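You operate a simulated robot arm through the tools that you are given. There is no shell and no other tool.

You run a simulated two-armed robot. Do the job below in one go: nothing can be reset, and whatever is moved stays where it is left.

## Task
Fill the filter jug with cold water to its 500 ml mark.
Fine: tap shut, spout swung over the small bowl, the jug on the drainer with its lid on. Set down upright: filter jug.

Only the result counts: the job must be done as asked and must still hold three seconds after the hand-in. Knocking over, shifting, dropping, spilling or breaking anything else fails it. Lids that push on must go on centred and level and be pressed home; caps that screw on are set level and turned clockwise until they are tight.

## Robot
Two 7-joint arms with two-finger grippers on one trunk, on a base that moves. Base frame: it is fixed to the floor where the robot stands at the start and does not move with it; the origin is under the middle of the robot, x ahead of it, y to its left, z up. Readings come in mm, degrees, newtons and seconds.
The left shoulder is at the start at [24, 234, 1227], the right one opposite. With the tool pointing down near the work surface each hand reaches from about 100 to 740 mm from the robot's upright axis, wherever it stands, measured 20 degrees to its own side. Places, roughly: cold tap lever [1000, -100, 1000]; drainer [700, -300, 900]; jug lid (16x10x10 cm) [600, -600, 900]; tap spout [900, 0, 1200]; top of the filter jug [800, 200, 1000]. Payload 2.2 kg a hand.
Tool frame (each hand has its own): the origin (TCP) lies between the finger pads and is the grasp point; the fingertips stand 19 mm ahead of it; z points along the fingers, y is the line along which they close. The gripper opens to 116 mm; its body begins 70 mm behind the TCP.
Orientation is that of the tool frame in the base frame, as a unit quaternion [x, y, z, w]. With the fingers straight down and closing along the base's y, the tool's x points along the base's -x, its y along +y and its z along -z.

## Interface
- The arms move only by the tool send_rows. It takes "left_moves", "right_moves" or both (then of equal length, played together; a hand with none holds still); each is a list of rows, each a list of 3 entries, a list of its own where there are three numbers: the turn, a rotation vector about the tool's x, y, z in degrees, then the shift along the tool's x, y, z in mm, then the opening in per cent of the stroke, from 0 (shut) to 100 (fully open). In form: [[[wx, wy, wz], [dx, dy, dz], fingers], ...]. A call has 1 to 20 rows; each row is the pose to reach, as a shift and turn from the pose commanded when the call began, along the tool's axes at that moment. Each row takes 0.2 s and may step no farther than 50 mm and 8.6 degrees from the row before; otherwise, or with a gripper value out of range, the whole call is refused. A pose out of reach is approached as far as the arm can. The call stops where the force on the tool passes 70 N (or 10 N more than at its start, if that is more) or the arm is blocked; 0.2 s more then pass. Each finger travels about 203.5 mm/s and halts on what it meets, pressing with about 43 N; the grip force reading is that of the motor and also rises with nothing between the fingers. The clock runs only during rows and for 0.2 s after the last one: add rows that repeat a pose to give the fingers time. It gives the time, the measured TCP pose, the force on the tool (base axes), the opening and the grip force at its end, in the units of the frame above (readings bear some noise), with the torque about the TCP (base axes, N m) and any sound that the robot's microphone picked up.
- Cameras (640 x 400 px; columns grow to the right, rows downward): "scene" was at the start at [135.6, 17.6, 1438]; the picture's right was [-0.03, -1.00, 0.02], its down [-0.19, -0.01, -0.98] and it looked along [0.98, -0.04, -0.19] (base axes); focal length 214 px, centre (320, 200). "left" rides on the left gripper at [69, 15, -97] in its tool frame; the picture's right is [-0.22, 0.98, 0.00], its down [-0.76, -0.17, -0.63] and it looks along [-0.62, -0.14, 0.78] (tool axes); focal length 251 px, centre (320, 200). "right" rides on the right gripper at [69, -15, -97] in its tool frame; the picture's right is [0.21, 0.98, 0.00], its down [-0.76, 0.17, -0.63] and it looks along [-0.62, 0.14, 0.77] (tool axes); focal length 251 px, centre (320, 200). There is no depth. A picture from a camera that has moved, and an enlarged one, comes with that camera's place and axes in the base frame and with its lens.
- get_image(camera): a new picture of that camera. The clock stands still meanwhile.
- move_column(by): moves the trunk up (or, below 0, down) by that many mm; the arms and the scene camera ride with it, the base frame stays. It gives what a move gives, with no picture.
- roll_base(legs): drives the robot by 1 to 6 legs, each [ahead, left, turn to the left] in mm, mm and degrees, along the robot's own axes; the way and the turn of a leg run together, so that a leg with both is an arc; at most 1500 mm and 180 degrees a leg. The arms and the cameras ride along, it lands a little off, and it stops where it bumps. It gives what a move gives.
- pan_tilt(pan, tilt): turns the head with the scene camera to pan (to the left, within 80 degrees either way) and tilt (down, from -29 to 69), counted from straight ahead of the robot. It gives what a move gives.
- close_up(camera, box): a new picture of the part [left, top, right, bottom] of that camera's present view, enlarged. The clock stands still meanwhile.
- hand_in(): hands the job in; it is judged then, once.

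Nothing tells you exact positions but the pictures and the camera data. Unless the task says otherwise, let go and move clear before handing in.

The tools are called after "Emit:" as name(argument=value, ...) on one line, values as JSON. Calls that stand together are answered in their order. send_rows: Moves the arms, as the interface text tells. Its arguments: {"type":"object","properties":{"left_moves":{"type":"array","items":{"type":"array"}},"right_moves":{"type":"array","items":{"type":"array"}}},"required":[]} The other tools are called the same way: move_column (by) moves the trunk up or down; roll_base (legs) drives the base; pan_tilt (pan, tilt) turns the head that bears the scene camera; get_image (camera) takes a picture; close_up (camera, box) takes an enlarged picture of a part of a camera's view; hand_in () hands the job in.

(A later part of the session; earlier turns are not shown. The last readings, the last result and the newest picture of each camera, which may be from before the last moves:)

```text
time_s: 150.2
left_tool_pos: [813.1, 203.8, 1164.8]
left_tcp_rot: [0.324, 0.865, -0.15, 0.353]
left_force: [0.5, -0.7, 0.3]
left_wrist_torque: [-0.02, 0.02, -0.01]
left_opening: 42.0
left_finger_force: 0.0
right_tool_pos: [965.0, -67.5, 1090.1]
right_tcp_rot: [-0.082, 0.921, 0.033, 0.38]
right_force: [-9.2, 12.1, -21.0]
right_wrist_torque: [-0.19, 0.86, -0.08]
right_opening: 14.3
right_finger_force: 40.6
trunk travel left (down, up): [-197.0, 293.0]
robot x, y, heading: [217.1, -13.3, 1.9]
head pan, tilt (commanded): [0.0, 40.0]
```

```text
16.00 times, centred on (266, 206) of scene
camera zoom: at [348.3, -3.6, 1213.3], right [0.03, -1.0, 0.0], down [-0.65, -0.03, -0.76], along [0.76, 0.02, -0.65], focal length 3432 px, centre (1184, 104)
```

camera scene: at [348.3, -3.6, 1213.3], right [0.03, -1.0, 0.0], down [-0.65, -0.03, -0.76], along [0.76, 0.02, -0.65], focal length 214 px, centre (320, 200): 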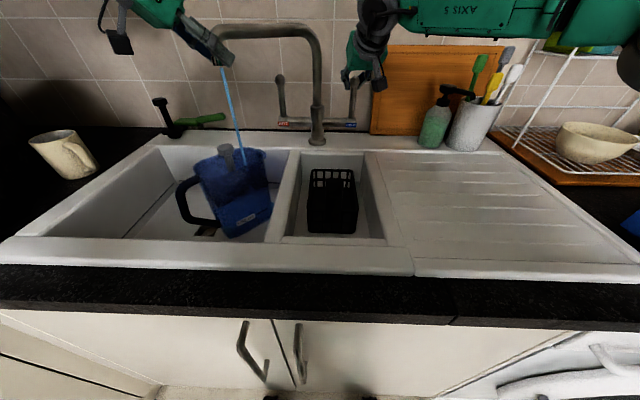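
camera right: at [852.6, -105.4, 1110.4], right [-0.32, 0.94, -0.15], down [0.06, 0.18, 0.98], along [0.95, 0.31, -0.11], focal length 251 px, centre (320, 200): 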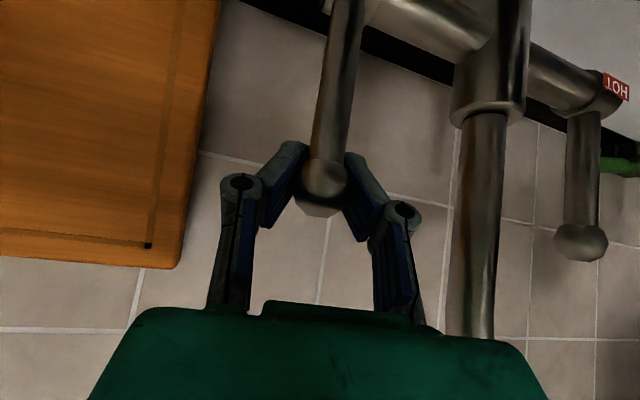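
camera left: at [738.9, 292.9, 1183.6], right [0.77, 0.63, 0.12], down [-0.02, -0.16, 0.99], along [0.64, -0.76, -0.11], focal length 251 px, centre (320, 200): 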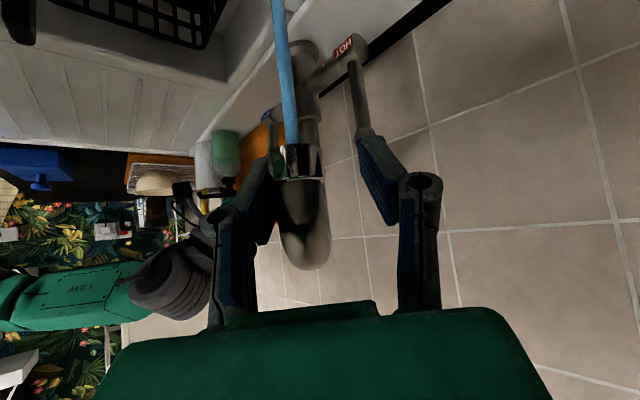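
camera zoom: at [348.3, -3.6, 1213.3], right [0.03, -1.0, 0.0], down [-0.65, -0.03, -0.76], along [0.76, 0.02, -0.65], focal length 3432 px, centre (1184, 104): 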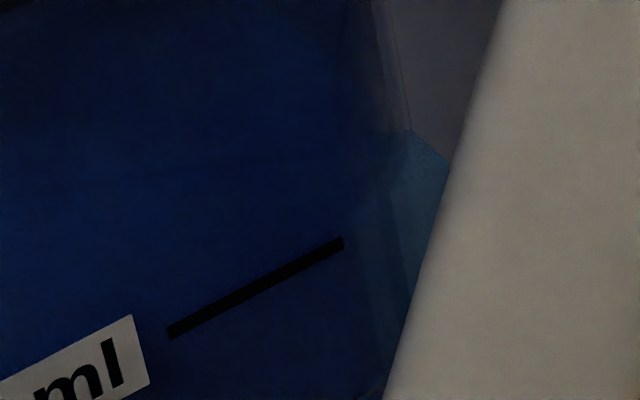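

The stream is still on: the ball has slipped in the grip, so the lever didn't return fully. I'll look at the lever at once (the clock is standing) to shut it properly.

Emit:
get_image(camera="right")

Emit:
close_up(camera="scene", box=[260, 60, 390, 145])

```text
taken
camera right: at [852.1, -104.7, 1110.6], right [-0.32, 0.93, -0.15], down [0.06, 0.18, 0.98], along [0.94, 0.31, -0.11], focal length 251 px, centre (320, 200)
```

right: 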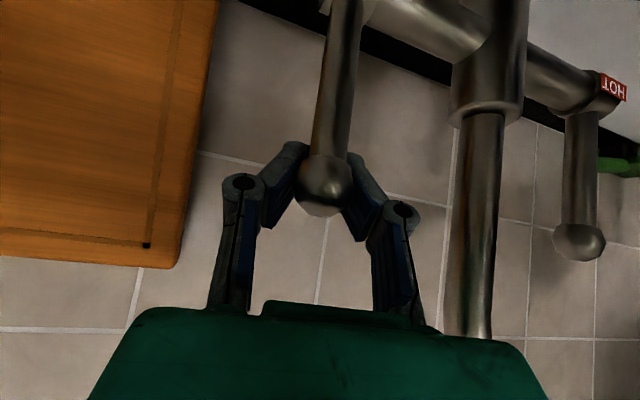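

```text
4.71 times, centred on (325, 102) of scene
camera zoom: at [348.3, -3.6, 1213.3], right [0.03, -1.0, 0.0], down [-0.65, -0.03, -0.76], along [0.76, 0.02, -0.65], focal length 1009 px, centre (296, 659)
```

zoom: 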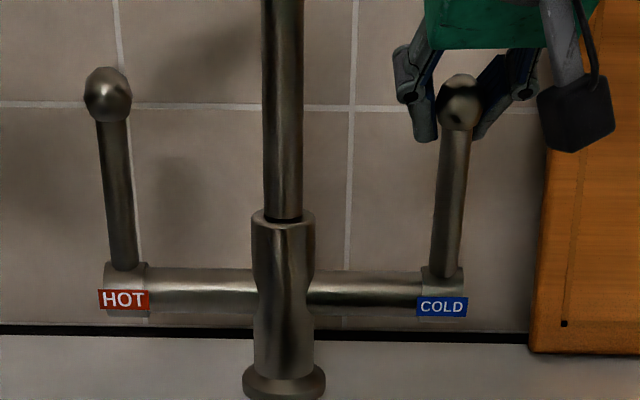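

The ball slipped toward the palm, leaving the lever about 5° open. I'll release, back the open fingers off past the ball, close them in front of it, and push the lever shut with the fingertips right away.

Emit:
send_rows(right_moves=[[[0, 0, 0], [3.5, 0.5, -5], 40], [[0, 0, 0], [30.4, 3.8, -44.7], 40], [[0, 0, 0], [30.4, 3.8, -44.7], 0], [[0, 0, 0], [22, 2.2, -36.3], 0], [[0, 0, 0], [16.3, 1.3, -30.7], 0], [[0, 0, 0], [12.9, 0.4, -27.2], 0], [[0, 0, 0], [11.8, 0, -26.2], 0]])

Emit:
get_image(camera="scene")

Emit:
get_image(camera="right")

Emit:
close_up(camera="scene", box=[221, 225, 237, 241])

```text
time_s: 151.8
left_tool_pos: [809.0, 200.3, 1166.1]
left_tcp_rot: [0.326, 0.864, -0.15, 0.354]
left_force: [-1.1, 0.9, -0.4]
left_wrist_torque: [0.0, 0.02, -0.03]
left_opening: 41.8
left_finger_force: 0.1
right_tool_pos: [934.7, -74.9, 1105.6]
right_tcp_rot: [-0.081, 0.919, 0.034, 0.384]
right_force: [-21.7, -2.7, 7.6]
right_wrist_torque: [0.01, 0.02, 0.06]
right_opening: 6.2
right_finger_force: 28.5
trunk travel left (down, up): [-197.0, 293.0]
robot x, y, heading: [221.6, -9.7, 1.7]
head pan, tilt (commanded): [0.0, 40.0]
```

```text
taken
camera scene: at [339.9, -8.9, 1214.5], right [0.03, -1.0, 0.0], down [-0.64, -0.02, -0.77], along [0.77, 0.03, -0.64], focal length 214 px, centre (320, 200)
```

scene: 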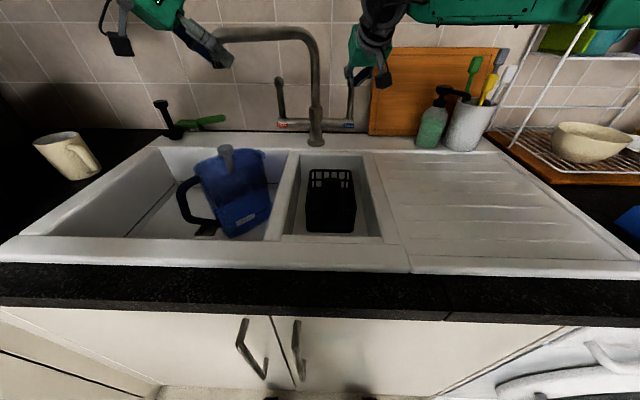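

```text
taken
camera right: at [821.3, -111.6, 1125.4], right [-0.32, 0.94, -0.15], down [0.05, 0.18, 0.98], along [0.95, 0.31, -0.11], focal length 251 px, centre (320, 200)
```

right: 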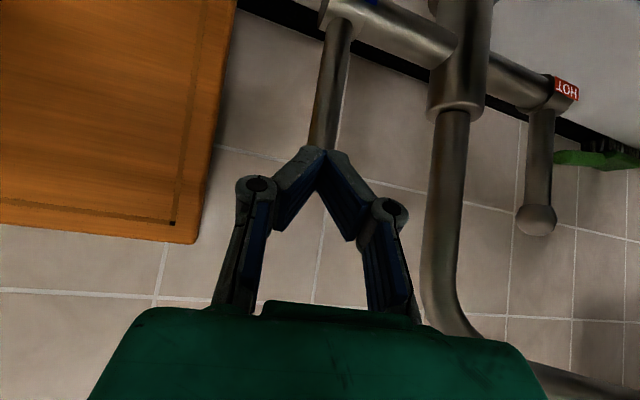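

```text
16.00 times, centred on (229, 233) of scene
camera zoom: at [339.9, -8.9, 1214.5], right [0.03, -1.0, 0.0], down [-0.64, -0.02, -0.77], along [0.77, 0.03, -0.64], focal length 3432 px, centre (1776, -328)
```

zoom: 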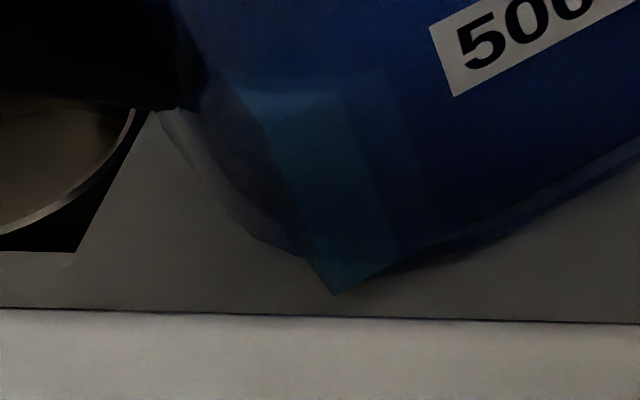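

The water is off and the lever is upright. The level is now a little above the mark line by my reading (a few mm), so I'm leaving the tap shut. Next I back the right hand away from the lever.

Emit:
send_rows(right_moves=[[[0, 0, 0], [0, 0, -1.5], 0], [[0, 0, 0], [0, 0, -6], 0], [[0, 0, 0], [0, 0, -14], 0], [[0, 0, 0], [0, 0, -26], 0], [[0, 0, 0], [0, 0, -40], 0], [[0, 0, 0], [0, 0, -54], 0], [[0, 0, 0], [0, 0, -66], 0], [[0, 0, 0], [0, 0, -74], 0], [[0, 0, 0], [0, 0, -78.5], 0], [[0, 0, 0], [0, 0, -80], 0]])

Emit:
get_image(camera="right")

Emit:
close_up(camera="scene", box=[221, 225, 237, 241])

Emit:
close_up(camera="scene", box=[258, 198, 274, 214])

```text
time_s: 154.0
left_tool_pos: [812.7, 201.6, 1165.6]
left_tcp_rot: [0.325, 0.865, -0.151, 0.352]
left_force: [-0.8, 0.2, 0.1]
left_wrist_torque: [-0.01, 0.0, -0.02]
left_opening: 41.6
left_finger_force: 0.0
right_tool_pos: [881.9, -85.0, 1158.7]
right_tcp_rot: [-0.08, 0.92, 0.033, 0.381]
right_force: [0.1, 0.1, -0.1]
right_wrist_torque: [-0.01, 0.03, -0.03]
right_opening: 0.0
right_finger_force: 28.3
trunk travel left (down, up): [-197.0, 293.0]
robot x, y, heading: [215.5, -13.6, 2.3]
head pan, tilt (commanded): [0.0, 40.0]
```

```text
taken
camera right: at [769.3, -121.2, 1179.3], right [-0.32, 0.94, -0.15], down [0.06, 0.18, 0.98], along [0.95, 0.3, -0.11], focal length 251 px, centre (320, 200)
```

right: 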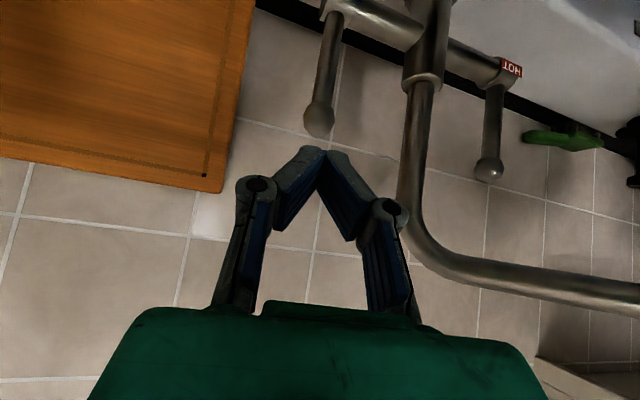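

```text
16.00 times, centred on (229, 233) of scene
camera zoom: at [345.7, -8.0, 1213.7], right [0.03, -1.0, 0.0], down [-0.65, -0.02, -0.76], along [0.76, 0.03, -0.65], focal length 3432 px, centre (1776, -328)
```

zoom: 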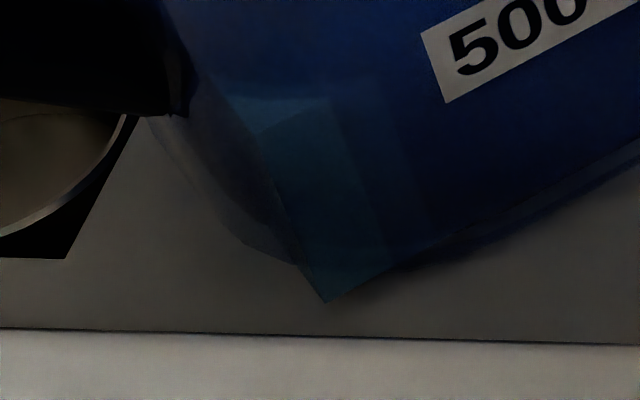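

```text
16.00 times, centred on (266, 206) of scene
camera zoom: at [345.7, -8.0, 1213.7], right [0.03, -1.0, 0.0], down [-0.65, -0.02, -0.76], along [0.76, 0.03, -0.65], focal length 3432 px, centre (1184, 104)
```

zoom: 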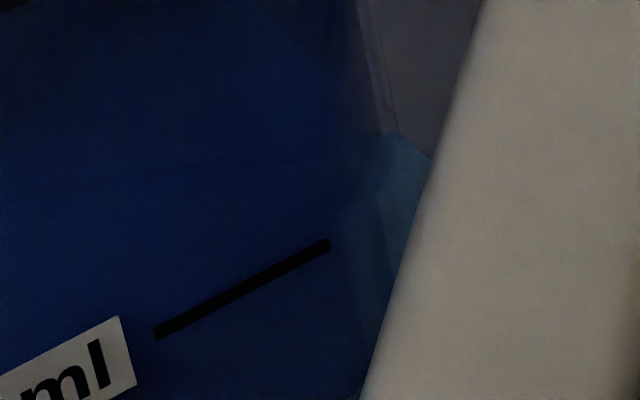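

The lever stands upright and the level is stable. I'll move the right hand well clear to the right before swinging the spout back.

Emit:
send_rows(right_moves=[[[0, 0, 0], [0.2, -0.3, -0.3], 0], [[0, 0, 0], [1.4, -2, -1.9], 0], [[0, 0, 0], [4.3, -6.2, -5.7], 0], [[0, 0, 0], [9, -13.1, -12], 0], [[0, 0, 0], [15.7, -22.7, -20.8], 10], [[0, 0, 0], [24.1, -35, -32], 20], [[0, 0, 0], [33.6, -48.8, -44.7], 30], [[0, 0, 0], [43.7, -63.5, -58.2], 40], [[0, 0, 0], [53.8, -78.2, -71.6], 50], [[0, 0, 0], [63.3, -92, -84.3], 60], [[0, 0, 0], [71.7, -104.3, -95.5], 60], [[0, 0, 0], [78.4, -113.9, -104.3], 60], [[0, 0, 0], [83.1, -120.8, -110.6], 60], [[0, 0, 0], [86, -125, -114.4], 60], [[0, 0, 0], [87.2, -126.7, -116], 60], [[0, 0, 0], [87.4, -127, -116.3], 60]])

Emit:
send_rows(left_moves=[[[-0.02, 0, -0.02], [0, -0.2, 0], 36], [[-0.11, 0, -0.11], [0.2, -1.6, -0.1], 36], [[-0.35, 0, -0.35], [0.6, -4.9, -0.3], 36], [[-0.76, 0, -0.76], [1.0, -10.4, -0.6], 36], [[-1.33, -0.1, -1.33], [1.6, -18.3, -0.8], 36], [[-2.08, -0.1, -2.08], [2.1, -28.6, -0.7], 36], [[-2.96, -0.1, -2.96], [2.2, -40.7, -0.3], 36], [[-3.93, -0.2, -3.93], [1.8, -54.1, 0.7], 36], [[-4.95, -0.2, -4.96], [0.8, -68.1, 2.4], 36], [[-5.97, -0.3, -5.98], [-0.8, -82.0, 4.6], 36], [[-6.94, -0.3, -6.95], [-2.8, -94.9, 7.2], 36], [[-7.82, -0.4, -7.83], [-5.0, -106.5, 9.9], 36], [[-8.57, -0.4, -8.58], [-7.4, -116.1, 12.7], 36], [[-9.14, -0.4, -9.15], [-9.3, -123.5, 15.0], 36], [[-9.55, -0.4, -9.56], [-10.8, -128.6, 16.7], 36], [[-9.79, -0.4, -9.8], [-11.7, -131.6, 17.7], 36], [[-9.88, -0.4, -9.89], [-12.1, -132.8, 18.2], 36], [[-9.9, -0.4, -9.91], [-12.2, -133.0, 18.3], 36]])

Emit:
get_image(camera="left")

Emit:
get_image(camera="scene")

```text
time_s: 157.4
left_tool_pos: [812.9, 200.1, 1165.7]
left_tcp_rot: [0.325, 0.865, -0.15, 0.353]
left_force: [0.3, -0.8, -0.4]
left_wrist_torque: [0.03, 0.02, 0.01]
left_opening: 41.7
left_finger_force: 0.0
right_tool_pos: [762.0, -237.0, 1178.0]
right_tcp_rot: [-0.08, 0.92, 0.035, 0.383]
right_force: [0.7, -0.4, 0.1]
right_wrist_torque: [-0.02, 0.03, -0.02]
right_opening: 69.5
right_finger_force: 0.0
trunk travel left (down, up): [-197.0, 293.0]
robot x, y, heading: [216.8, -13.0, 2.2]
head pan, tilt (commanded): [0.0, 40.0]
```

```text
time_s: 161.2
left_tool_pos: [739.6, 86.0, 1165.2]
left_tcp_rot: [0.217, 0.898, -0.105, 0.369]
left_force: [-0.1, -0.2, 0.0]
left_wrist_torque: [0.01, 0.01, 0.01]
left_opening: 41.7
left_finger_force: 0.1
right_tool_pos: [760.2, -238.2, 1177.9]
right_tcp_rot: [-0.08, 0.92, 0.034, 0.383]
right_force: [0.8, 0.5, -0.1]
right_wrist_torque: [-0.01, 0.0, 0.01]
right_opening: 69.6
right_finger_force: 0.1
trunk travel left (down, up): [-197.0, 293.0]
robot x, y, heading: [219.6, -11.6, 1.9]
head pan, tilt (commanded): [0.0, 40.0]
```

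```text
taken
camera left: at [645.0, 155.3, 1184.9], right [0.59, 0.8, 0.12], down [0.01, -0.16, 0.99], along [0.81, -0.58, -0.11], focal length 251 px, centre (320, 200)
```

left: 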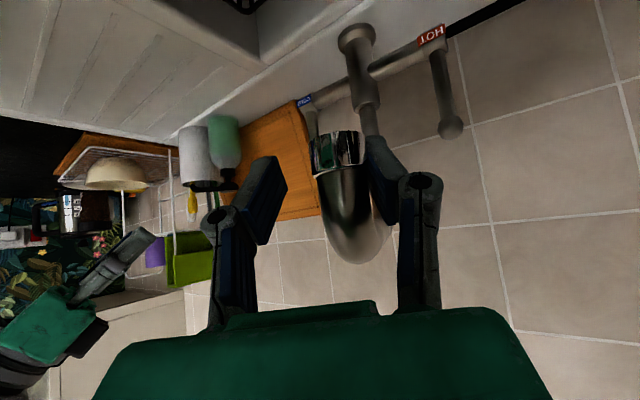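

```text
taken
camera scene: at [344.4, -10.7, 1213.9], right [0.03, -1.0, 0.0], down [-0.64, -0.02, -0.76], along [0.76, 0.03, -0.65], focal length 214 px, centre (320, 200)
```

scene: 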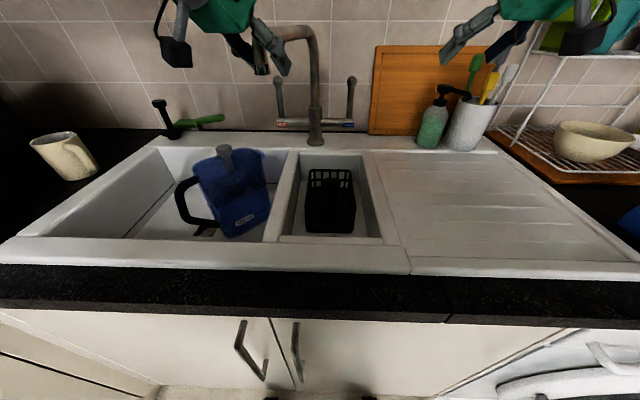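

The spout is following back. I'll finish the swing to where it stood at the start, over the small bowl.

Emit:
send_rows(left_moves=[[[-0.02, 0, -0.02], [0, -0.2, 0], 36], [[-0.11, 0, -0.11], [-0.3, -1.8, 0.3], 36], [[-0.34, 0, -0.35], [-0.8, -5.4, 1.0], 36], [[-0.73, 0, -0.73], [-1.7, -11.4, 2.2], 36], [[-1.26, -0.1, -1.27], [-3.2, -19.5, 4.0], 36], [[-1.94, -0.1, -1.95], [-5.4, -29.8, 6.7], 36], [[-2.71, -0.1, -2.72], [-8.3, -41.3, 10.1], 36], [[-3.53, -0.2, -3.54], [-11.8, -53.1, 14.1], 36], [[-4.34, -0.2, -4.35], [-15.8, -64.7, 18.6], 36], [[-5.11, -0.2, -5.12], [-20.0, -75.3, 23.3], 36], [[-5.79, -0.3, -5.8], [-24.0, -84.4, 27.7], 36], [[-6.32, -0.3, -6.34], [-27.4, -91.3, 31.3], 36], [[-6.71, -0.3, -6.73], [-30.0, -96.2, 34.1], 36], [[-6.94, -0.3, -6.96], [-31.5, -99.1, 35.8], 36], [[-7.03, -0.3, -7.05], [-32.2, -100.3, 36.5], 36], [[-7.05, -0.3, -7.07], [-32.3, -100.5, 36.6], 36]])

Emit:
get_image(camera="left")

Emit:
get_image(camera="scene")

```text
time_s: 164.6
left_tool_pos: [738.7, -24.4, 1166.9]
left_tcp_rot: [0.138, 0.914, -0.073, 0.375]
left_force: [0.6, 0.4, -0.7]
left_wrist_torque: [-0.02, 0.03, -0.03]
left_opening: 42.3
left_finger_force: 0.4
right_tool_pos: [761.5, -238.3, 1177.0]
right_tcp_rot: [-0.081, 0.92, 0.035, 0.381]
right_force: [0.0, -0.1, 0.0]
right_wrist_torque: [-0.02, 0.02, -0.02]
right_opening: 69.7
right_finger_force: 0.0
trunk travel left (down, up): [-197.0, 293.0]
robot x, y, heading: [215.9, -9.5, 1.9]
head pan, tilt (commanded): [0.0, 40.0]
```

```text
taken
camera left: at [631.4, 25.8, 1185.4], right [0.45, 0.89, 0.12], down [0.04, -0.16, 0.99], along [0.89, -0.43, -0.11], focal length 251 px, centre (320, 200)
```

left: 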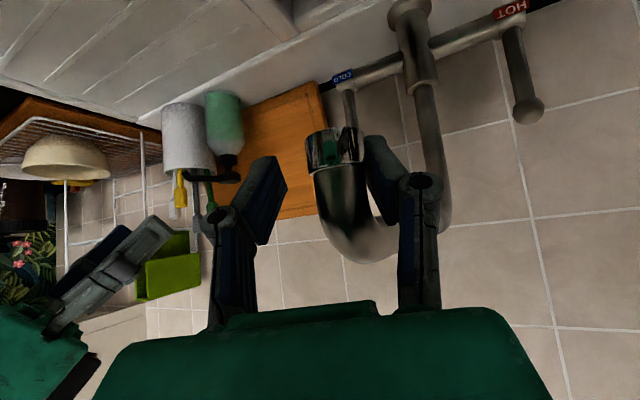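

```text
taken
camera scene: at [344.5, -11.7, 1213.9], right [0.03, -1.0, 0.0], down [-0.65, -0.02, -0.76], along [0.76, 0.03, -0.65], focal length 214 px, centre (320, 200)
```

scene: 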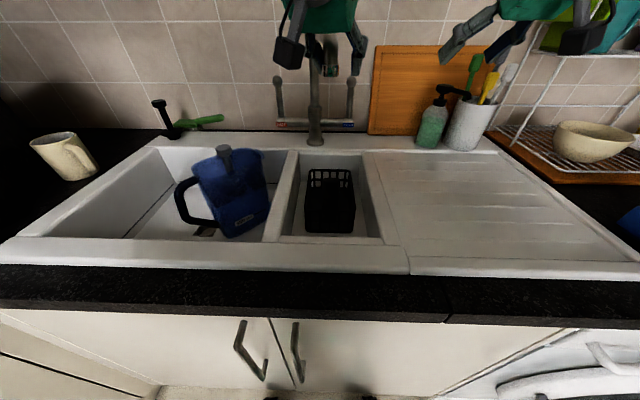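

The spout is back at its starting place over the small bowl. I'll open the left fingers, withdraw along the approach line, and check the jug level once more.

Emit:
send_rows(left_moves=[[[0, 0, 0], [0, 0, 0], 45], [[0, 0, 0], [0, 0, 0], 55], [[0, 0, 0], [0, 0, 0], 60], [[0, 0, 0], [0, 0, -2], 60], [[0, 0, 0], [0, 0, -9], 60], [[0, 0, 0], [0, 0, -20], 60], [[0, 0, 0], [0, 0, -35], 60], [[0, 0, 0], [0, 0, -52], 60], [[0, 0, 0], [0, 0, -70], 60], [[0, 0, 0], [0, 0, -87], 60], [[0, 0, 0], [0, 0, -101], 60], [[0, 0, 0], [0, 0, -111], 60], [[0, 0, 0], [0, 0, -118], 60], [[0, 0, 0], [0, 0, -120], 60]])

Emit:
get_image(camera="left")

Emit:
get_image(camera="scene")

```text
time_s: 167.6
left_tool_pos: [657.1, 3.1, 1249.7]
left_tcp_rot: [0.138, 0.914, -0.073, 0.376]
left_force: [0.4, 0.0, 0.9]
left_wrist_torque: [0.02, -0.01, 0.01]
left_opening: 69.4
left_finger_force: 0.1
right_tool_pos: [762.1, -236.6, 1177.6]
right_tcp_rot: [-0.08, 0.92, 0.034, 0.381]
right_force: [0.7, -0.2, 0.3]
right_wrist_torque: [0.03, 0.02, 0.02]
right_opening: 69.8
right_finger_force: 0.1
trunk travel left (down, up): [-197.0, 293.0]
robot x, y, heading: [216.6, -14.3, 2.0]
head pan, tilt (commanded): [0.0, 40.0]
```

```text
taken
camera left: at [550.6, 54.1, 1269.6], right [0.45, 0.89, 0.12], down [0.04, -0.16, 0.99], along [0.89, -0.43, -0.11], focal length 251 px, centre (320, 200)
```

left: 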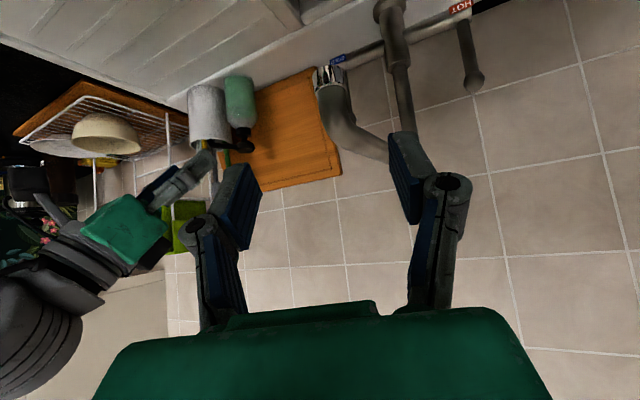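

```text
taken
camera scene: at [344.1, -11.1, 1213.9], right [0.03, -1.0, 0.0], down [-0.64, -0.02, -0.76], along [0.76, 0.03, -0.65], focal length 214 px, centre (320, 200)
```

scene: 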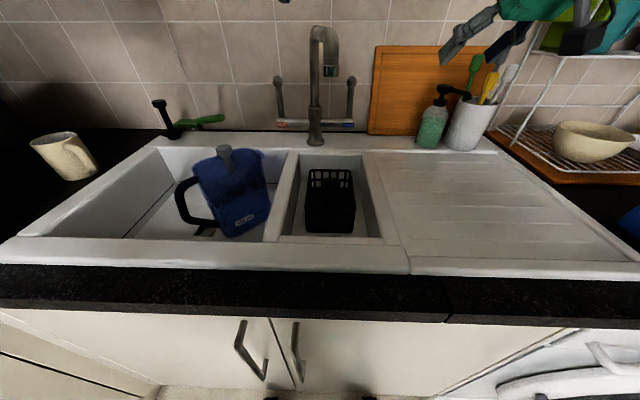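

The tap is shut and the spout is over the small bowl. Now I'll bring the right hand back to pointing down, over near the lid, clearing the space above the drainer.

Emit:
send_rows(right_moves=[[[0, 0.05, 0], [0.2, -0.3, -0.2], 60], [[0.03, 0.39, 0.08], [1.1, -2.1, -1.6], 60], [[0.1, 1.2, 0.25], [3.5, -6.5, -5], 60], [[0.23, 2.6, 0.54], [7.6, -14.2, -10.9], 60], [[0.41, 4.65, 0.97], [13.5, -25.3, -19.5], 60], [[0.65, 7.33, 1.53], [21.3, -39.9, -30.7], 60], [[0.94, 10.57, 2.21], [30.7, -57.6, -44.3], 60], [[1.27, 14.27, 2.98], [41.5, -77.7, -59.8], 60], [[1.63, 18.29, 3.82], [53.2, -99.6, -76.7], 60], [[2, 22.5, 4.7], [65.4, -122.4, -94.2], 60], [[2.37, 26.66, 5.57], [77.5, -145.1, -111.7], 60], [[2.73, 30.68, 6.42], [89.2, -167, -128.6], 60], [[3.06, 34.38, 7.19], [100, -187.1, -144.1], 60], [[3.35, 37.62, 7.87], [109.4, -204.8, -157.7], 60], [[3.59, 40.3, 8.43], [117.2, -219.4, -168.9], 60], [[3.77, 42.35, 8.86], [123.1, -230.5, -177.5], 60], [[3.89, 43.75, 9.15], [127.2, -238.2, -183.4], 60], [[3.97, 44.56, 9.32], [129.6, -242.6, -186.8], 60], [[4, 44.9, 9.39], [130.5, -244.4, -188.2], 60], [[4, 44.95, 9.4], [130.7, -244.7, -188.4], 60]])

Emit:
get_image(camera="right")

Emit:
get_image(camera="scene")

```text
time_s: 171.8
left_tool_pos: [656.3, 2.1, 1250.4]
left_tcp_rot: [0.138, 0.913, -0.073, 0.376]
left_force: [-0.2, 0.3, 0.5]
left_wrist_torque: [-0.02, -0.03, -0.01]
left_opening: 69.6
left_finger_force: 0.1
right_tool_pos: [605.9, -510.4, 1209.6]
right_tcp_rot: [0.001, 1.0, 0.0, -0.001]
right_force: [0.1, -0.2, 0.4]
right_wrist_torque: [0.0, -0.01, 0.0]
right_opening: 69.5
right_finger_force: 0.0
right hand out of reach, approached as far as the arm can: row 16, 17, 18, 19, 20
trunk travel left (down, up): [-197.0, 293.0]
robot x, y, heading: [219.3, -13.9, 1.8]
head pan, tilt (commanded): [0.0, 40.0]
```

```text
taken
camera right: at [537.0, -526.1, 1307.2], right [-0.22, 0.98, 0.0], down [0.76, 0.17, 0.63], along [0.62, 0.14, -0.77], focal length 251 px, centre (320, 200)
```

right: 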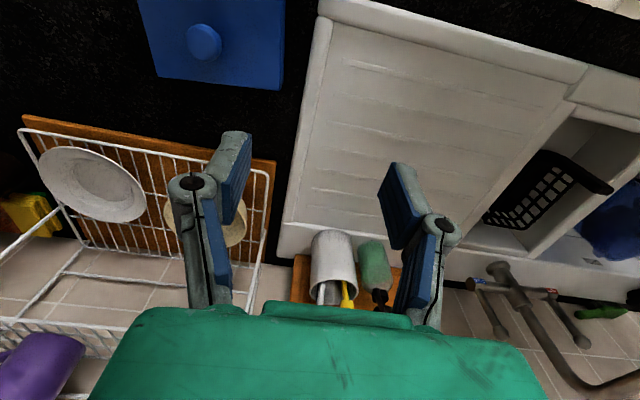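

```text
taken
camera scene: at [343.5, -12.6, 1214.0], right [0.03, -1.0, 0.0], down [-0.64, -0.02, -0.76], along [0.76, 0.03, -0.64], focal length 214 px, centre (320, 200)
```

scene: 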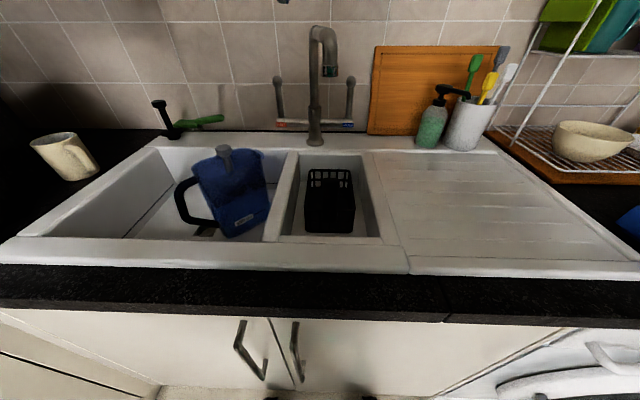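

The right hand reported its reach limit for that height with the trunk lowered. I'll raise the trunk in small steps, checking that the robot stays calm, so both hands can work pointing down at jug-carrying height.

Emit:
move_column(by=40)

Emit:
pan_tilt(pan=0, tilt=40)

Emit:
pan_tilt(pan=0, tilt=40)

Emit:
move_column(by=40)

Emit:
pan_tilt(pan=0, tilt=40)

Emit:
pan_tilt(pan=0, tilt=40)

```text
time_s: 172.6
left_tool_pos: [656.6, 2.5, 1289.1]
left_tcp_rot: [0.138, 0.914, -0.073, 0.375]
left_force: [0.1, -0.3, -0.1]
left_wrist_torque: [-0.01, 0.0, -0.03]
left_opening: 69.6
left_finger_force: 0.1
right_tool_pos: [607.0, -509.7, 1250.9]
right_tcp_rot: [-0.002, 1.0, 0.0, 0.0]
right_force: [1.0, 0.6, 0.1]
right_wrist_torque: [-0.04, -0.01, -0.01]
right_opening: 69.6
right_finger_force: 0.1
trunk travel left (down, up): [-237.0, 253.0]
robot x, y, heading: [220.5, -13.1, 2.2]
head pan, tilt (commanded): [0.0, 40.0]
```

```text
time_s: 173.2
left_tool_pos: [655.8, 3.3, 1289.5]
left_tcp_rot: [0.138, 0.913, -0.074, 0.377]
left_force: [0.5, 0.6, -0.2]
left_wrist_torque: [0.03, -0.01, 0.03]
left_opening: 69.5
left_finger_force: 0.1
right_tool_pos: [607.5, -509.2, 1249.3]
right_tcp_rot: [-0.001, 1.0, 0.001, 0.0]
right_force: [1.3, -0.2, 0.3]
right_wrist_torque: [-0.02, -0.01, 0.01]
right_opening: 69.6
right_finger_force: 0.0
trunk travel left (down, up): [-237.0, 253.0]
robot x, y, heading: [215.0, -10.1, 1.9]
head pan, tilt (commanded): [0.0, 40.0]
```

```text
time_s: 173.8
left_tool_pos: [656.1, 2.3, 1289.6]
left_tcp_rot: [0.138, 0.913, -0.073, 0.376]
left_force: [0.6, -0.1, -1.0]
left_wrist_torque: [-0.01, 0.0, 0.02]
left_opening: 69.6
left_finger_force: 0.0
right_tool_pos: [607.6, -509.3, 1250.4]
right_tcp_rot: [-0.001, 1.0, 0.0, 0.0]
right_force: [0.7, 0.3, 0.2]
right_wrist_torque: [0.02, -0.03, -0.02]
right_opening: 69.7
right_finger_force: 0.0
trunk travel left (down, up): [-237.0, 253.0]
robot x, y, heading: [216.2, -11.9, 2.2]
head pan, tilt (commanded): [0.0, 40.0]
```

```text
time_s: 174.7
left_tool_pos: [657.3, 3.8, 1330.5]
left_tcp_rot: [0.138, 0.914, -0.073, 0.375]
left_force: [0.2, 0.4, 0.9]
left_wrist_torque: [0.0, -0.02, -0.02]
left_opening: 69.7
left_finger_force: 0.1
right_tool_pos: [606.9, -510.2, 1291.1]
right_tcp_rot: [0.0, 1.0, -0.001, 0.0]
right_force: [0.8, 0.8, -0.2]
right_wrist_torque: [-0.03, 0.01, 0.02]
right_opening: 69.5
right_finger_force: 0.0
trunk travel left (down, up): [-277.0, 213.0]
robot x, y, heading: [219.5, -13.0, 2.1]
head pan, tilt (commanded): [0.0, 40.0]
```

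```text
time_s: 175.3
left_tool_pos: [655.6, 2.6, 1329.1]
left_tcp_rot: [0.138, 0.913, -0.073, 0.377]
left_force: [0.1, -0.3, -0.9]
left_wrist_torque: [0.0, 0.0, 0.01]
left_opening: 69.5
left_finger_force: 0.1
right_tool_pos: [606.6, -509.6, 1290.3]
right_tcp_rot: [-0.001, 1.0, 0.002, 0.0]
right_force: [0.8, 0.2, -0.5]
right_wrist_torque: [-0.04, 0.02, 0.02]
right_opening: 69.7
right_finger_force: 0.1
trunk travel left (down, up): [-277.0, 213.0]
robot x, y, heading: [216.0, -11.7, 2.0]
head pan, tilt (commanded): [0.0, 40.0]
```

```text
time_s: 175.9
left_tool_pos: [655.8, 2.7, 1329.3]
left_tcp_rot: [0.138, 0.913, -0.073, 0.377]
left_force: [0.0, -0.2, 0.5]
left_wrist_torque: [-0.01, -0.04, -0.01]
left_opening: 69.6
left_finger_force: 0.0
right_tool_pos: [606.7, -511.0, 1289.1]
right_tcp_rot: [-0.001, 1.0, 0.0, 0.001]
right_force: [-0.3, 0.5, 0.3]
right_wrist_torque: [0.01, -0.01, -0.01]
right_opening: 69.7
right_finger_force: 0.0
trunk travel left (down, up): [-277.0, 213.0]
robot x, y, heading: [216.5, -12.4, 2.0]
head pan, tilt (commanded): [0.0, 40.0]
```

The trunk moves are calm. I'll raise another 80 mm, then look at the scene from the higher camera.

Emit:
move_column(by=80)

Emit:
pan_tilt(pan=0, tilt=48)

Emit:
get_image(camera="scene")

Emit:
close_up(camera="scene", box=[170, 110, 300, 230])

```text
time_s: 177.0
left_tool_pos: [656.6, 3.0, 1409.3]
left_tcp_rot: [0.139, 0.913, -0.074, 0.376]
left_force: [-0.9, -0.9, 0.1]
left_wrist_torque: [-0.01, -0.01, 0.0]
left_opening: 69.4
left_finger_force: 0.0
right_tool_pos: [607.1, -509.7, 1369.1]
right_tcp_rot: [-0.001, 1.0, 0.001, -0.001]
right_force: [0.5, 0.4, -0.6]
right_wrist_torque: [0.02, -0.01, 0.0]
right_opening: 69.7
right_finger_force: 0.1
trunk travel left (down, up): [-357.0, 133.0]
robot x, y, heading: [216.4, -15.3, 2.0]
head pan, tilt (commanded): [0.0, 40.0]
```

```text
time_s: 177.7
left_tool_pos: [656.4, 3.1, 1409.4]
left_tcp_rot: [0.138, 0.913, -0.073, 0.377]
left_force: [0.7, -0.2, -0.4]
left_wrist_torque: [0.0, 0.0, 0.02]
left_opening: 69.4
left_finger_force: 0.1
right_tool_pos: [606.8, -509.5, 1368.7]
right_tcp_rot: [0.0, 1.0, 0.001, -0.001]
right_force: [0.8, -0.4, 0.2]
right_wrist_torque: [-0.04, 0.0, 0.01]
right_opening: 69.8
right_finger_force: 0.1
trunk travel left (down, up): [-357.0, 133.0]
robot x, y, heading: [217.3, -10.1, 2.0]
head pan, tilt (commanded): [0.0, 48.0]
```

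```text
taken
camera scene: at [337.9, -13.2, 1362.5], right [0.03, -1.0, 0.0], down [-0.74, -0.02, -0.67], along [0.67, 0.02, -0.74], focal length 214 px, centre (320, 200)
```

scene: 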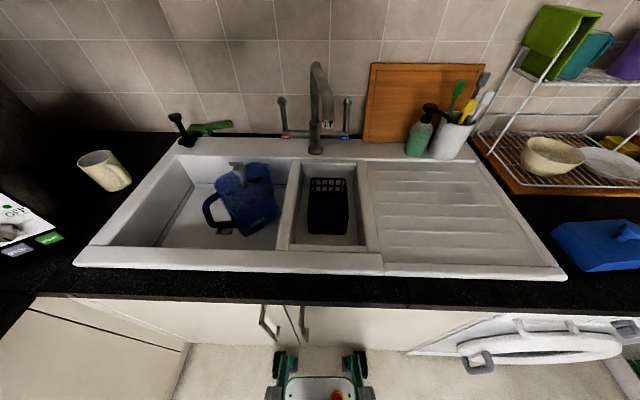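

```text
3.33 times, centred on (235, 170) of scene
camera zoom: at [337.9, -13.2, 1362.5], right [0.03, -1.0, 0.0], down [-0.74, -0.02, -0.67], along [0.67, 0.02, -0.74], focal length 715 px, centre (603, 300)
```

zoom: 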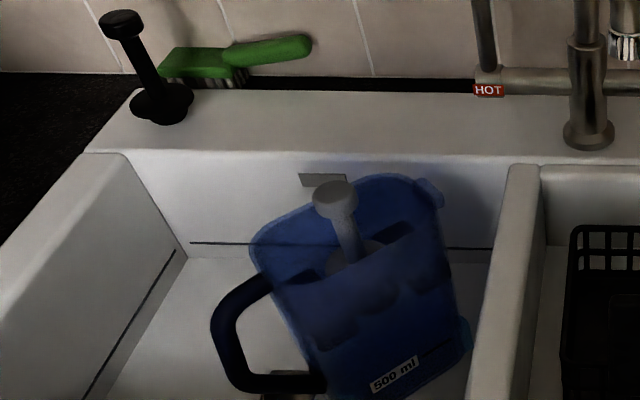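

From up here I see everything well; the jug's long axis points about 47° right of straight ahead. I'll bring the left hand, pointing down and yawed to match the jug's width, to a spot above the jug with fingers fully open.

Emit:
send_rows(left_moves=[[[0, 0.05, 0.03], [0.2, 0.3, 0.3], 70], [[0.08, 0.4, 0.2], [1.3, 2.2, 2.1], 80], [[0.26, 1.2, 0.75], [4.2, 6.7, 6.4], 90], [[0.56, 2.6, 1.6], [9.1, 14.6, 13.9], 100], [[1, 4.6, 2.9], [16.2, 26.2, 24.9], 100], [[1.6, 7.2, 4.6], [25.6, 41.3, 39.3], 100], [[2.3, 10.4, 6.6], [36.9, 59.5, 56.7], 100], [[3.1, 14.1, 9], [49.8, 80.3, 76.5], 100], [[3.9, 18.1, 11.5], [63.8, 102.9, 98], 100], [[4.85, 22.2, 14.1], [78.5, 126.5, 120.5], 100], [[5.75, 26.3, 16.7], [93.1, 150.1, 142.9], 100], [[6.6, 30.3, 19.2], [107.1, 172.7, 164.4], 100], [[7.4, 34, 21.6], [120, 193.5, 184.2], 100], [[8.1, 37.2, 23.6], [131.3, 211.7, 201.6], 100], [[8.7, 39.8, 25.3], [140.7, 226.8, 216], 100], [[9.1, 41.8, 26.6], [147.8, 238.4, 226.9], 100], [[9.4, 43.2, 27.5], [152.7, 246.3, 234.5], 100], [[9.6, 44, 28], [155.6, 250.8, 238.8], 100], [[9.7, 44.4, 28.2], [156.7, 252.7, 240.6], 100], [[9.7, 44.4, 28.2], [156.9, 253, 240.9], 100]])

Emit:
get_image(camera="left")

Emit:
get_image(camera="scene")

```text
time_s: 181.9
left_tool_pos: [788.9, 219.2, 1119.5]
left_tcp_rot: [0.398, 0.917, 0.001, 0.0]
left_force: [0.4, 0.4, 0.0]
left_wrist_torque: [-0.02, 0.01, -0.02]
left_opening: 116.2
left_finger_force: 0.1
right_tool_pos: [607.6, -509.7, 1369.4]
right_tcp_rot: [-0.001, 1.0, 0.001, 0.0]
right_force: [0.3, -0.5, 0.7]
right_wrist_torque: [0.02, -0.03, 0.04]
right_opening: 69.6
right_finger_force: 0.0
trunk travel left (down, up): [-357.0, 133.0]
robot x, y, heading: [214.9, -11.8, 2.1]
head pan, tilt (commanded): [0.0, 48.0]
```

```text
taken
camera left: at [753.2, 279.1, 1217.0], right [0.86, 0.51, 0.0], down [0.39, -0.67, 0.63], along [0.32, -0.54, -0.78], focal length 251 px, centre (320, 200)
```

left: 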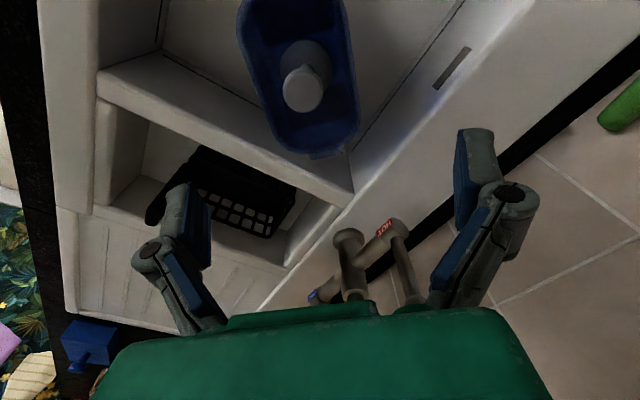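

```text
taken
camera scene: at [339.3, -12.5, 1362.4], right [0.03, -1.0, 0.0], down [-0.75, -0.02, -0.67], along [0.67, 0.02, -0.75], focal length 214 px, centre (320, 200)
```

scene: 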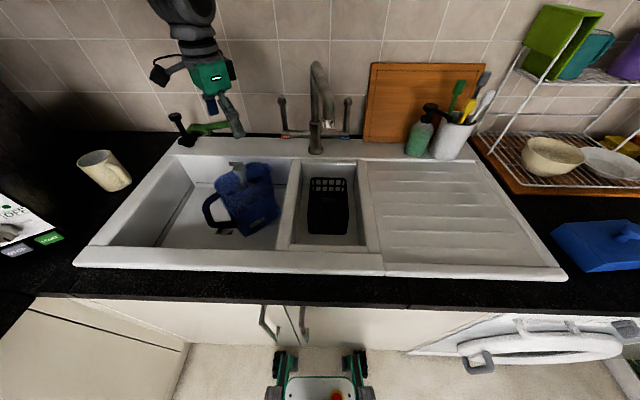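

The jug's long axis is nicely upright in the hand camera view, about 15 mm left of the grasp line. I'll zoom in to measure its rim edges precisely.

Emit:
close_up(camera="left", box=[210, 0, 400, 170])

```text
2.35 times, centred on (305, 85) of left
camera zoom: at [753.2, 279.1, 1217.0], right [0.86, 0.51, 0.0], down [0.39, -0.67, 0.63], along [0.32, -0.54, -0.78], focal length 592 px, centre (355, 471)
```

zoom: 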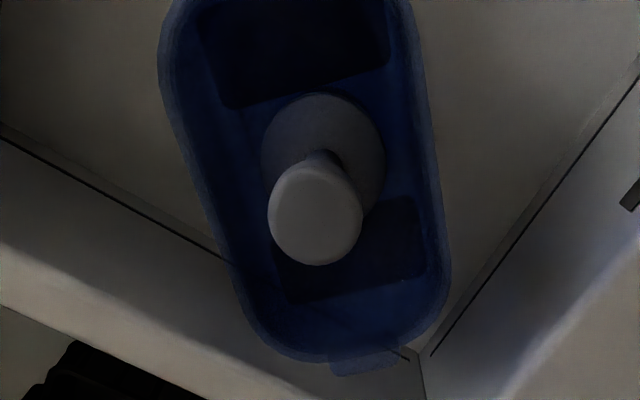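

The rim is 99 mm wide, centred near [773.5, 217] with the 47° axis confirmed, so the 116 mm opening gives about 8 mm clearance per side. I'll centre the hand and descend part way, then re-check.

Emit:
send_rows(left_moves=[[[0, 0, 0], [0.1, -0.1, 0.3], 100], [[0, 0, 0], [0.5, -0.7, 2.5], 100], [[0, 0, 0], [1.3, -1.9, 8], 100], [[0, 0, 0], [2.6, -3.7, 17], 100], [[0, 0, 0], [4.2, -6, 29], 100], [[0, 0, 0], [5.8, -8.2, 42], 100], [[0, 0, 0], [7.2, -10.2, 56], 100], [[0, 0, 0], [8.1, -11.6, 69], 100], [[0, 0, 0], [8.6, -12.3, 80], 100], [[0, 0, 0], [8.8, -12.6, 88], 100], [[0, 0, 0], [8.9, -12.7, 93], 100], [[0, 0, 0], [8.9, -12.7, 95], 100]])

Emit:
get_image(camera="left")

Emit:
close_up(camera="left", box=[120, 0, 520, 250])

Emit:
close_up(camera="scene", box=[160, 90, 300, 240])

```text
time_s: 184.5
left_tool_pos: [772.6, 215.3, 1026.2]
left_tcp_rot: [0.398, 0.917, 0.001, 0.001]
left_force: [-0.2, 0.5, 0.5]
left_wrist_torque: [-0.01, 0.0, 0.01]
left_opening: 115.8
left_finger_force: 0.0
right_tool_pos: [606.6, -511.0, 1369.8]
right_tcp_rot: [-0.001, 1.0, 0.0, 0.0]
right_force: [0.3, 0.5, 0.2]
right_wrist_torque: [0.02, -0.02, 0.0]
right_opening: 69.2
right_finger_force: 0.1
trunk travel left (down, up): [-357.0, 133.0]
robot x, y, heading: [214.7, -11.5, 2.1]
head pan, tilt (commanded): [0.0, 48.0]
```

```text
taken
camera left: at [737.9, 275.9, 1123.7], right [0.86, 0.51, 0.0], down [0.4, -0.67, 0.63], along [0.32, -0.54, -0.78], focal length 251 px, centre (320, 200)
```

left: 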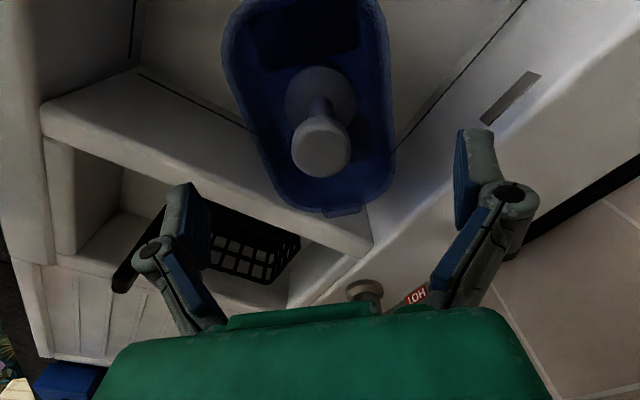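

```text
1.60 times, centred on (320, 125) of left
camera zoom: at [737.9, 275.9, 1123.7], right [0.86, 0.51, 0.0], down [0.4, -0.67, 0.63], along [0.32, -0.54, -0.78], focal length 402 px, centre (320, 320)
```

zoom: 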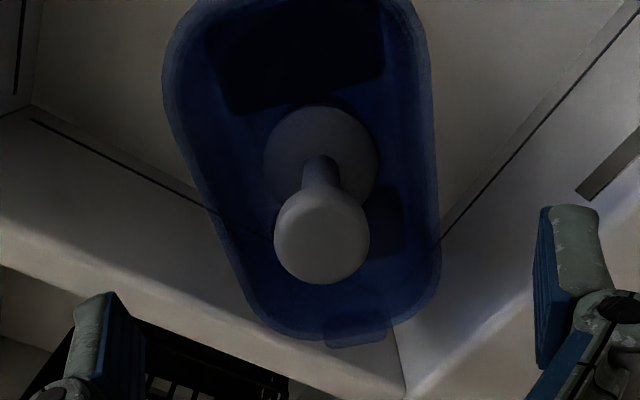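

```text
2.67 times, centred on (230, 165) of scene
camera zoom: at [339.4, -12.6, 1362.4], right [0.03, -1.0, 0.0], down [-0.75, -0.02, -0.67], along [0.67, 0.02, -0.75], focal length 572 px, centre (560, 293)
```

zoom: 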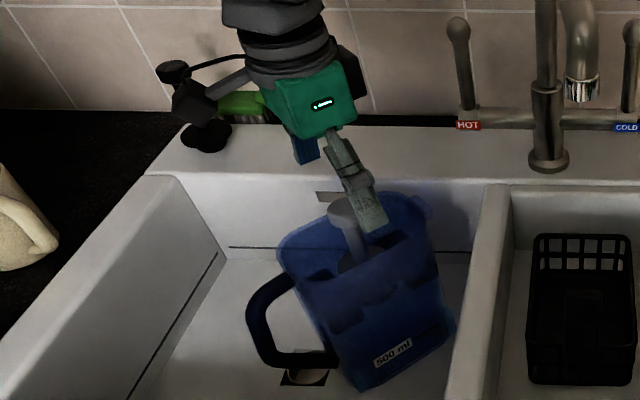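

Centred within 2 mm. I'll descend the remaining way so the pads straddle the jug's long sides about 12-30 mm below the rim.

Emit:
send_rows(left_moves=[[[0, 0, 0], [0, 0.2, 0.4], 100], [[0, 0, 0], [0, 0.8, 3], 100], [[0, 0, 0], [0, 1.3, 9], 100], [[0, 0, 0], [0, 1.5, 18], 100], [[0, 0, 0], [0, 1.5, 30], 100], [[0, 0, 0], [0, 1.5, 43], 100], [[0, 0, 0], [0, 1.5, 56], 100], [[0, 0, 0], [0, 1.5, 67], 100], [[0, 0, 0], [0, 1.5, 76], 100], [[0, 0, 0], [0, 1.5, 82], 100], [[0, 0, 0], [0, 1.5, 85], 100], [[0, 0, 0], [0, 1.5, 86], 100]])

Emit:
get_image(camera="left")

Emit:
close_up(camera="scene", box=[160, 90, 300, 240])

```text
time_s: 187.1
left_tool_pos: [774.6, 217.3, 938.4]
left_tcp_rot: [0.398, 0.917, 0.001, 0.001]
left_force: [-0.9, 0.5, -0.3]
left_wrist_torque: [-0.01, 0.01, -0.02]
left_opening: 115.7
left_finger_force: 0.0
right_tool_pos: [606.2, -511.2, 1369.4]
right_tcp_rot: [0.0, 1.0, 0.001, 0.001]
right_force: [0.2, -0.2, -0.5]
right_wrist_torque: [-0.01, 0.0, -0.01]
right_opening: 69.4
right_finger_force: 0.1
trunk travel left (down, up): [-357.0, 133.0]
robot x, y, heading: [219.9, -12.1, 2.2]
head pan, tilt (commanded): [0.0, 48.0]
```

```text
taken
camera left: at [739.2, 277.2, 1036.8], right [0.86, 0.51, 0.0], down [0.39, -0.67, 0.63], along [0.32, -0.54, -0.78], focal length 251 px, centre (320, 200)
```

left: 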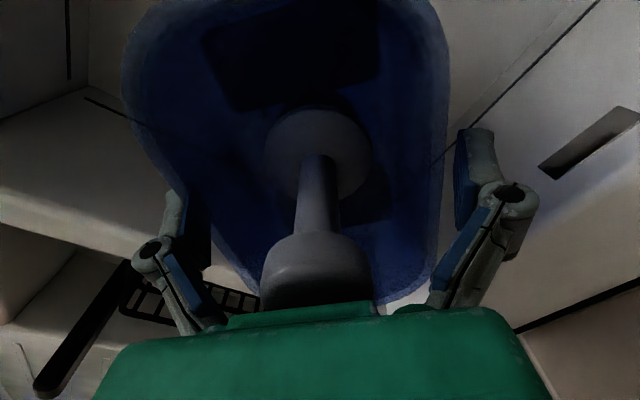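

```text
2.67 times, centred on (230, 165) of scene
camera zoom: at [339.7, -12.7, 1362.4], right [0.03, -1.0, 0.0], down [-0.75, -0.02, -0.67], along [0.67, 0.02, -0.75], focal length 572 px, centre (560, 293)
```

zoom: 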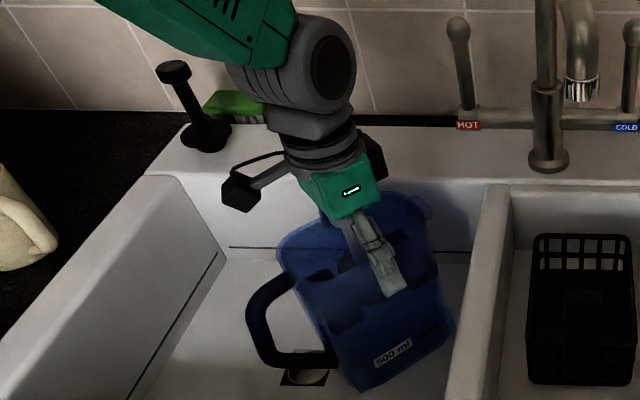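

The fingers straddle the jug without contact. I'll close gently on its sides.

Emit:
send_rows(left_moves=[[[0, 0, 0], [0, 0, 0], 96], [[0, 0, 0], [0, 0, 0], 92], [[0, 0, 0], [0, 0, 0], 89], [[0, 0, 0], [0, 0, 0], 86], [[0, 0, 0], [0, 0, 0], 83], [[0, 0, 0], [0, 0, 0], 80], [[0, 0, 0], [0, 0, 0], 78], [[0, 0, 0], [0, 0, 0], 76], [[0, 0, 0], [0, 0, 0], 74], [[0, 0, 0], [0, 0, 0], 70]])

Emit:
get_image(camera="left")

Emit:
close_up(camera="scene", box=[160, 90, 300, 240])

```text
time_s: 189.3
left_tool_pos: [774.2, 217.2, 940.6]
left_tcp_rot: [0.399, 0.917, 0.0, 0.0]
left_force: [-1.4, -1.1, -0.4]
left_wrist_torque: [0.08, -0.01, 0.19]
left_opening: 104.4
left_finger_force: 43.1
right_tool_pos: [606.1, -509.9, 1370.7]
right_tcp_rot: [-0.001, 1.0, 0.001, 0.0]
right_force: [0.4, 0.5, 0.7]
right_wrist_torque: [-0.02, -0.03, 0.02]
right_opening: 69.5
right_finger_force: 0.1
trunk travel left (down, up): [-357.0, 133.0]
robot x, y, heading: [218.6, -13.4, 1.8]
head pan, tilt (commanded): [0.0, 48.0]
```

```text
taken
camera left: at [738.9, 277.0, 1037.0], right [0.86, 0.51, 0.0], down [0.39, -0.67, 0.63], along [0.32, -0.54, -0.78], focal length 251 px, centre (320, 200)
```

left: 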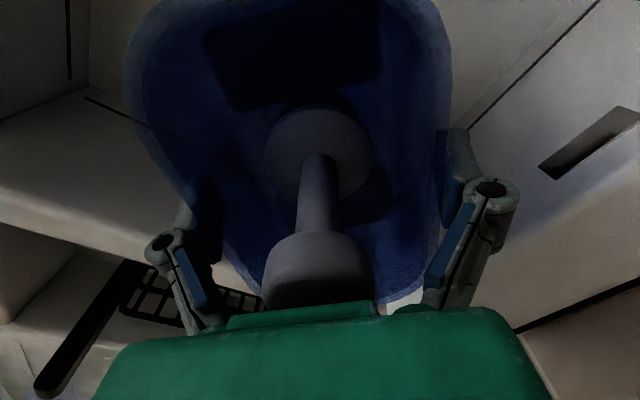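

```text
2.67 times, centred on (230, 165) of scene
camera zoom: at [339.2, -13.1, 1362.4], right [0.03, -1.0, 0.0], down [-0.75, -0.02, -0.67], along [0.67, 0.02, -0.75], focal length 572 px, centre (560, 293)
```

zoom: 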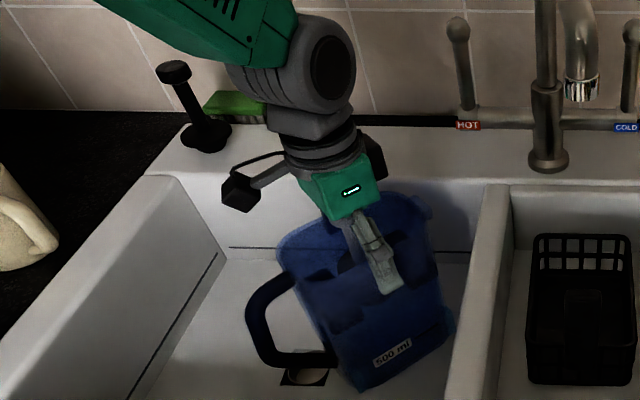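

The jug is held firmly (104 mm, 43 N). Before lifting I'll look up to check clearance of the left forearm against the wall cabinet.

Emit:
pan_tilt(pan=15, tilt=15)

Emit:
get_image(camera="scene")

```text
time_s: 190.3
left_tool_pos: [775.5, 217.5, 941.0]
left_tcp_rot: [0.398, 0.917, 0.002, 0.0]
left_force: [-2.1, 0.7, 1.6]
left_wrist_torque: [0.07, -0.02, 0.27]
left_opening: 105.0
left_finger_force: 42.5
right_tool_pos: [606.3, -509.4, 1369.6]
right_tcp_rot: [-0.001, 1.0, 0.0, -0.001]
right_force: [0.0, 0.0, 0.2]
right_wrist_torque: [-0.01, -0.04, 0.02]
right_opening: 69.3
right_finger_force: 0.1
trunk travel left (down, up): [-357.0, 133.0]
robot x, y, heading: [218.8, -11.9, 2.0]
head pan, tilt (commanded): [15.0, 15.0]
```

```text
taken
camera scene: at [349.8, 11.5, 1413.4], right [0.29, -0.96, 0.0], down [-0.25, -0.07, -0.97], along [0.92, 0.28, -0.26], focal length 214 px, centre (320, 200)
```

scene: 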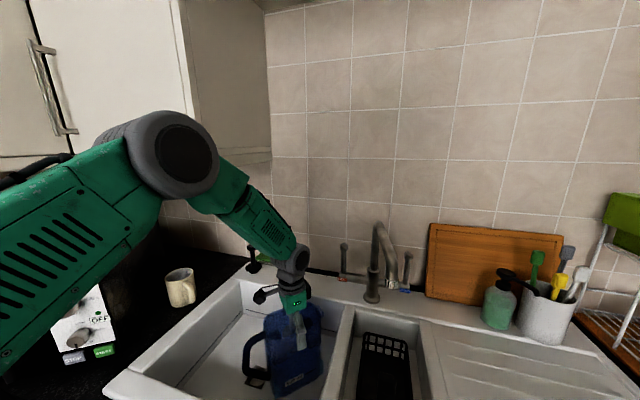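

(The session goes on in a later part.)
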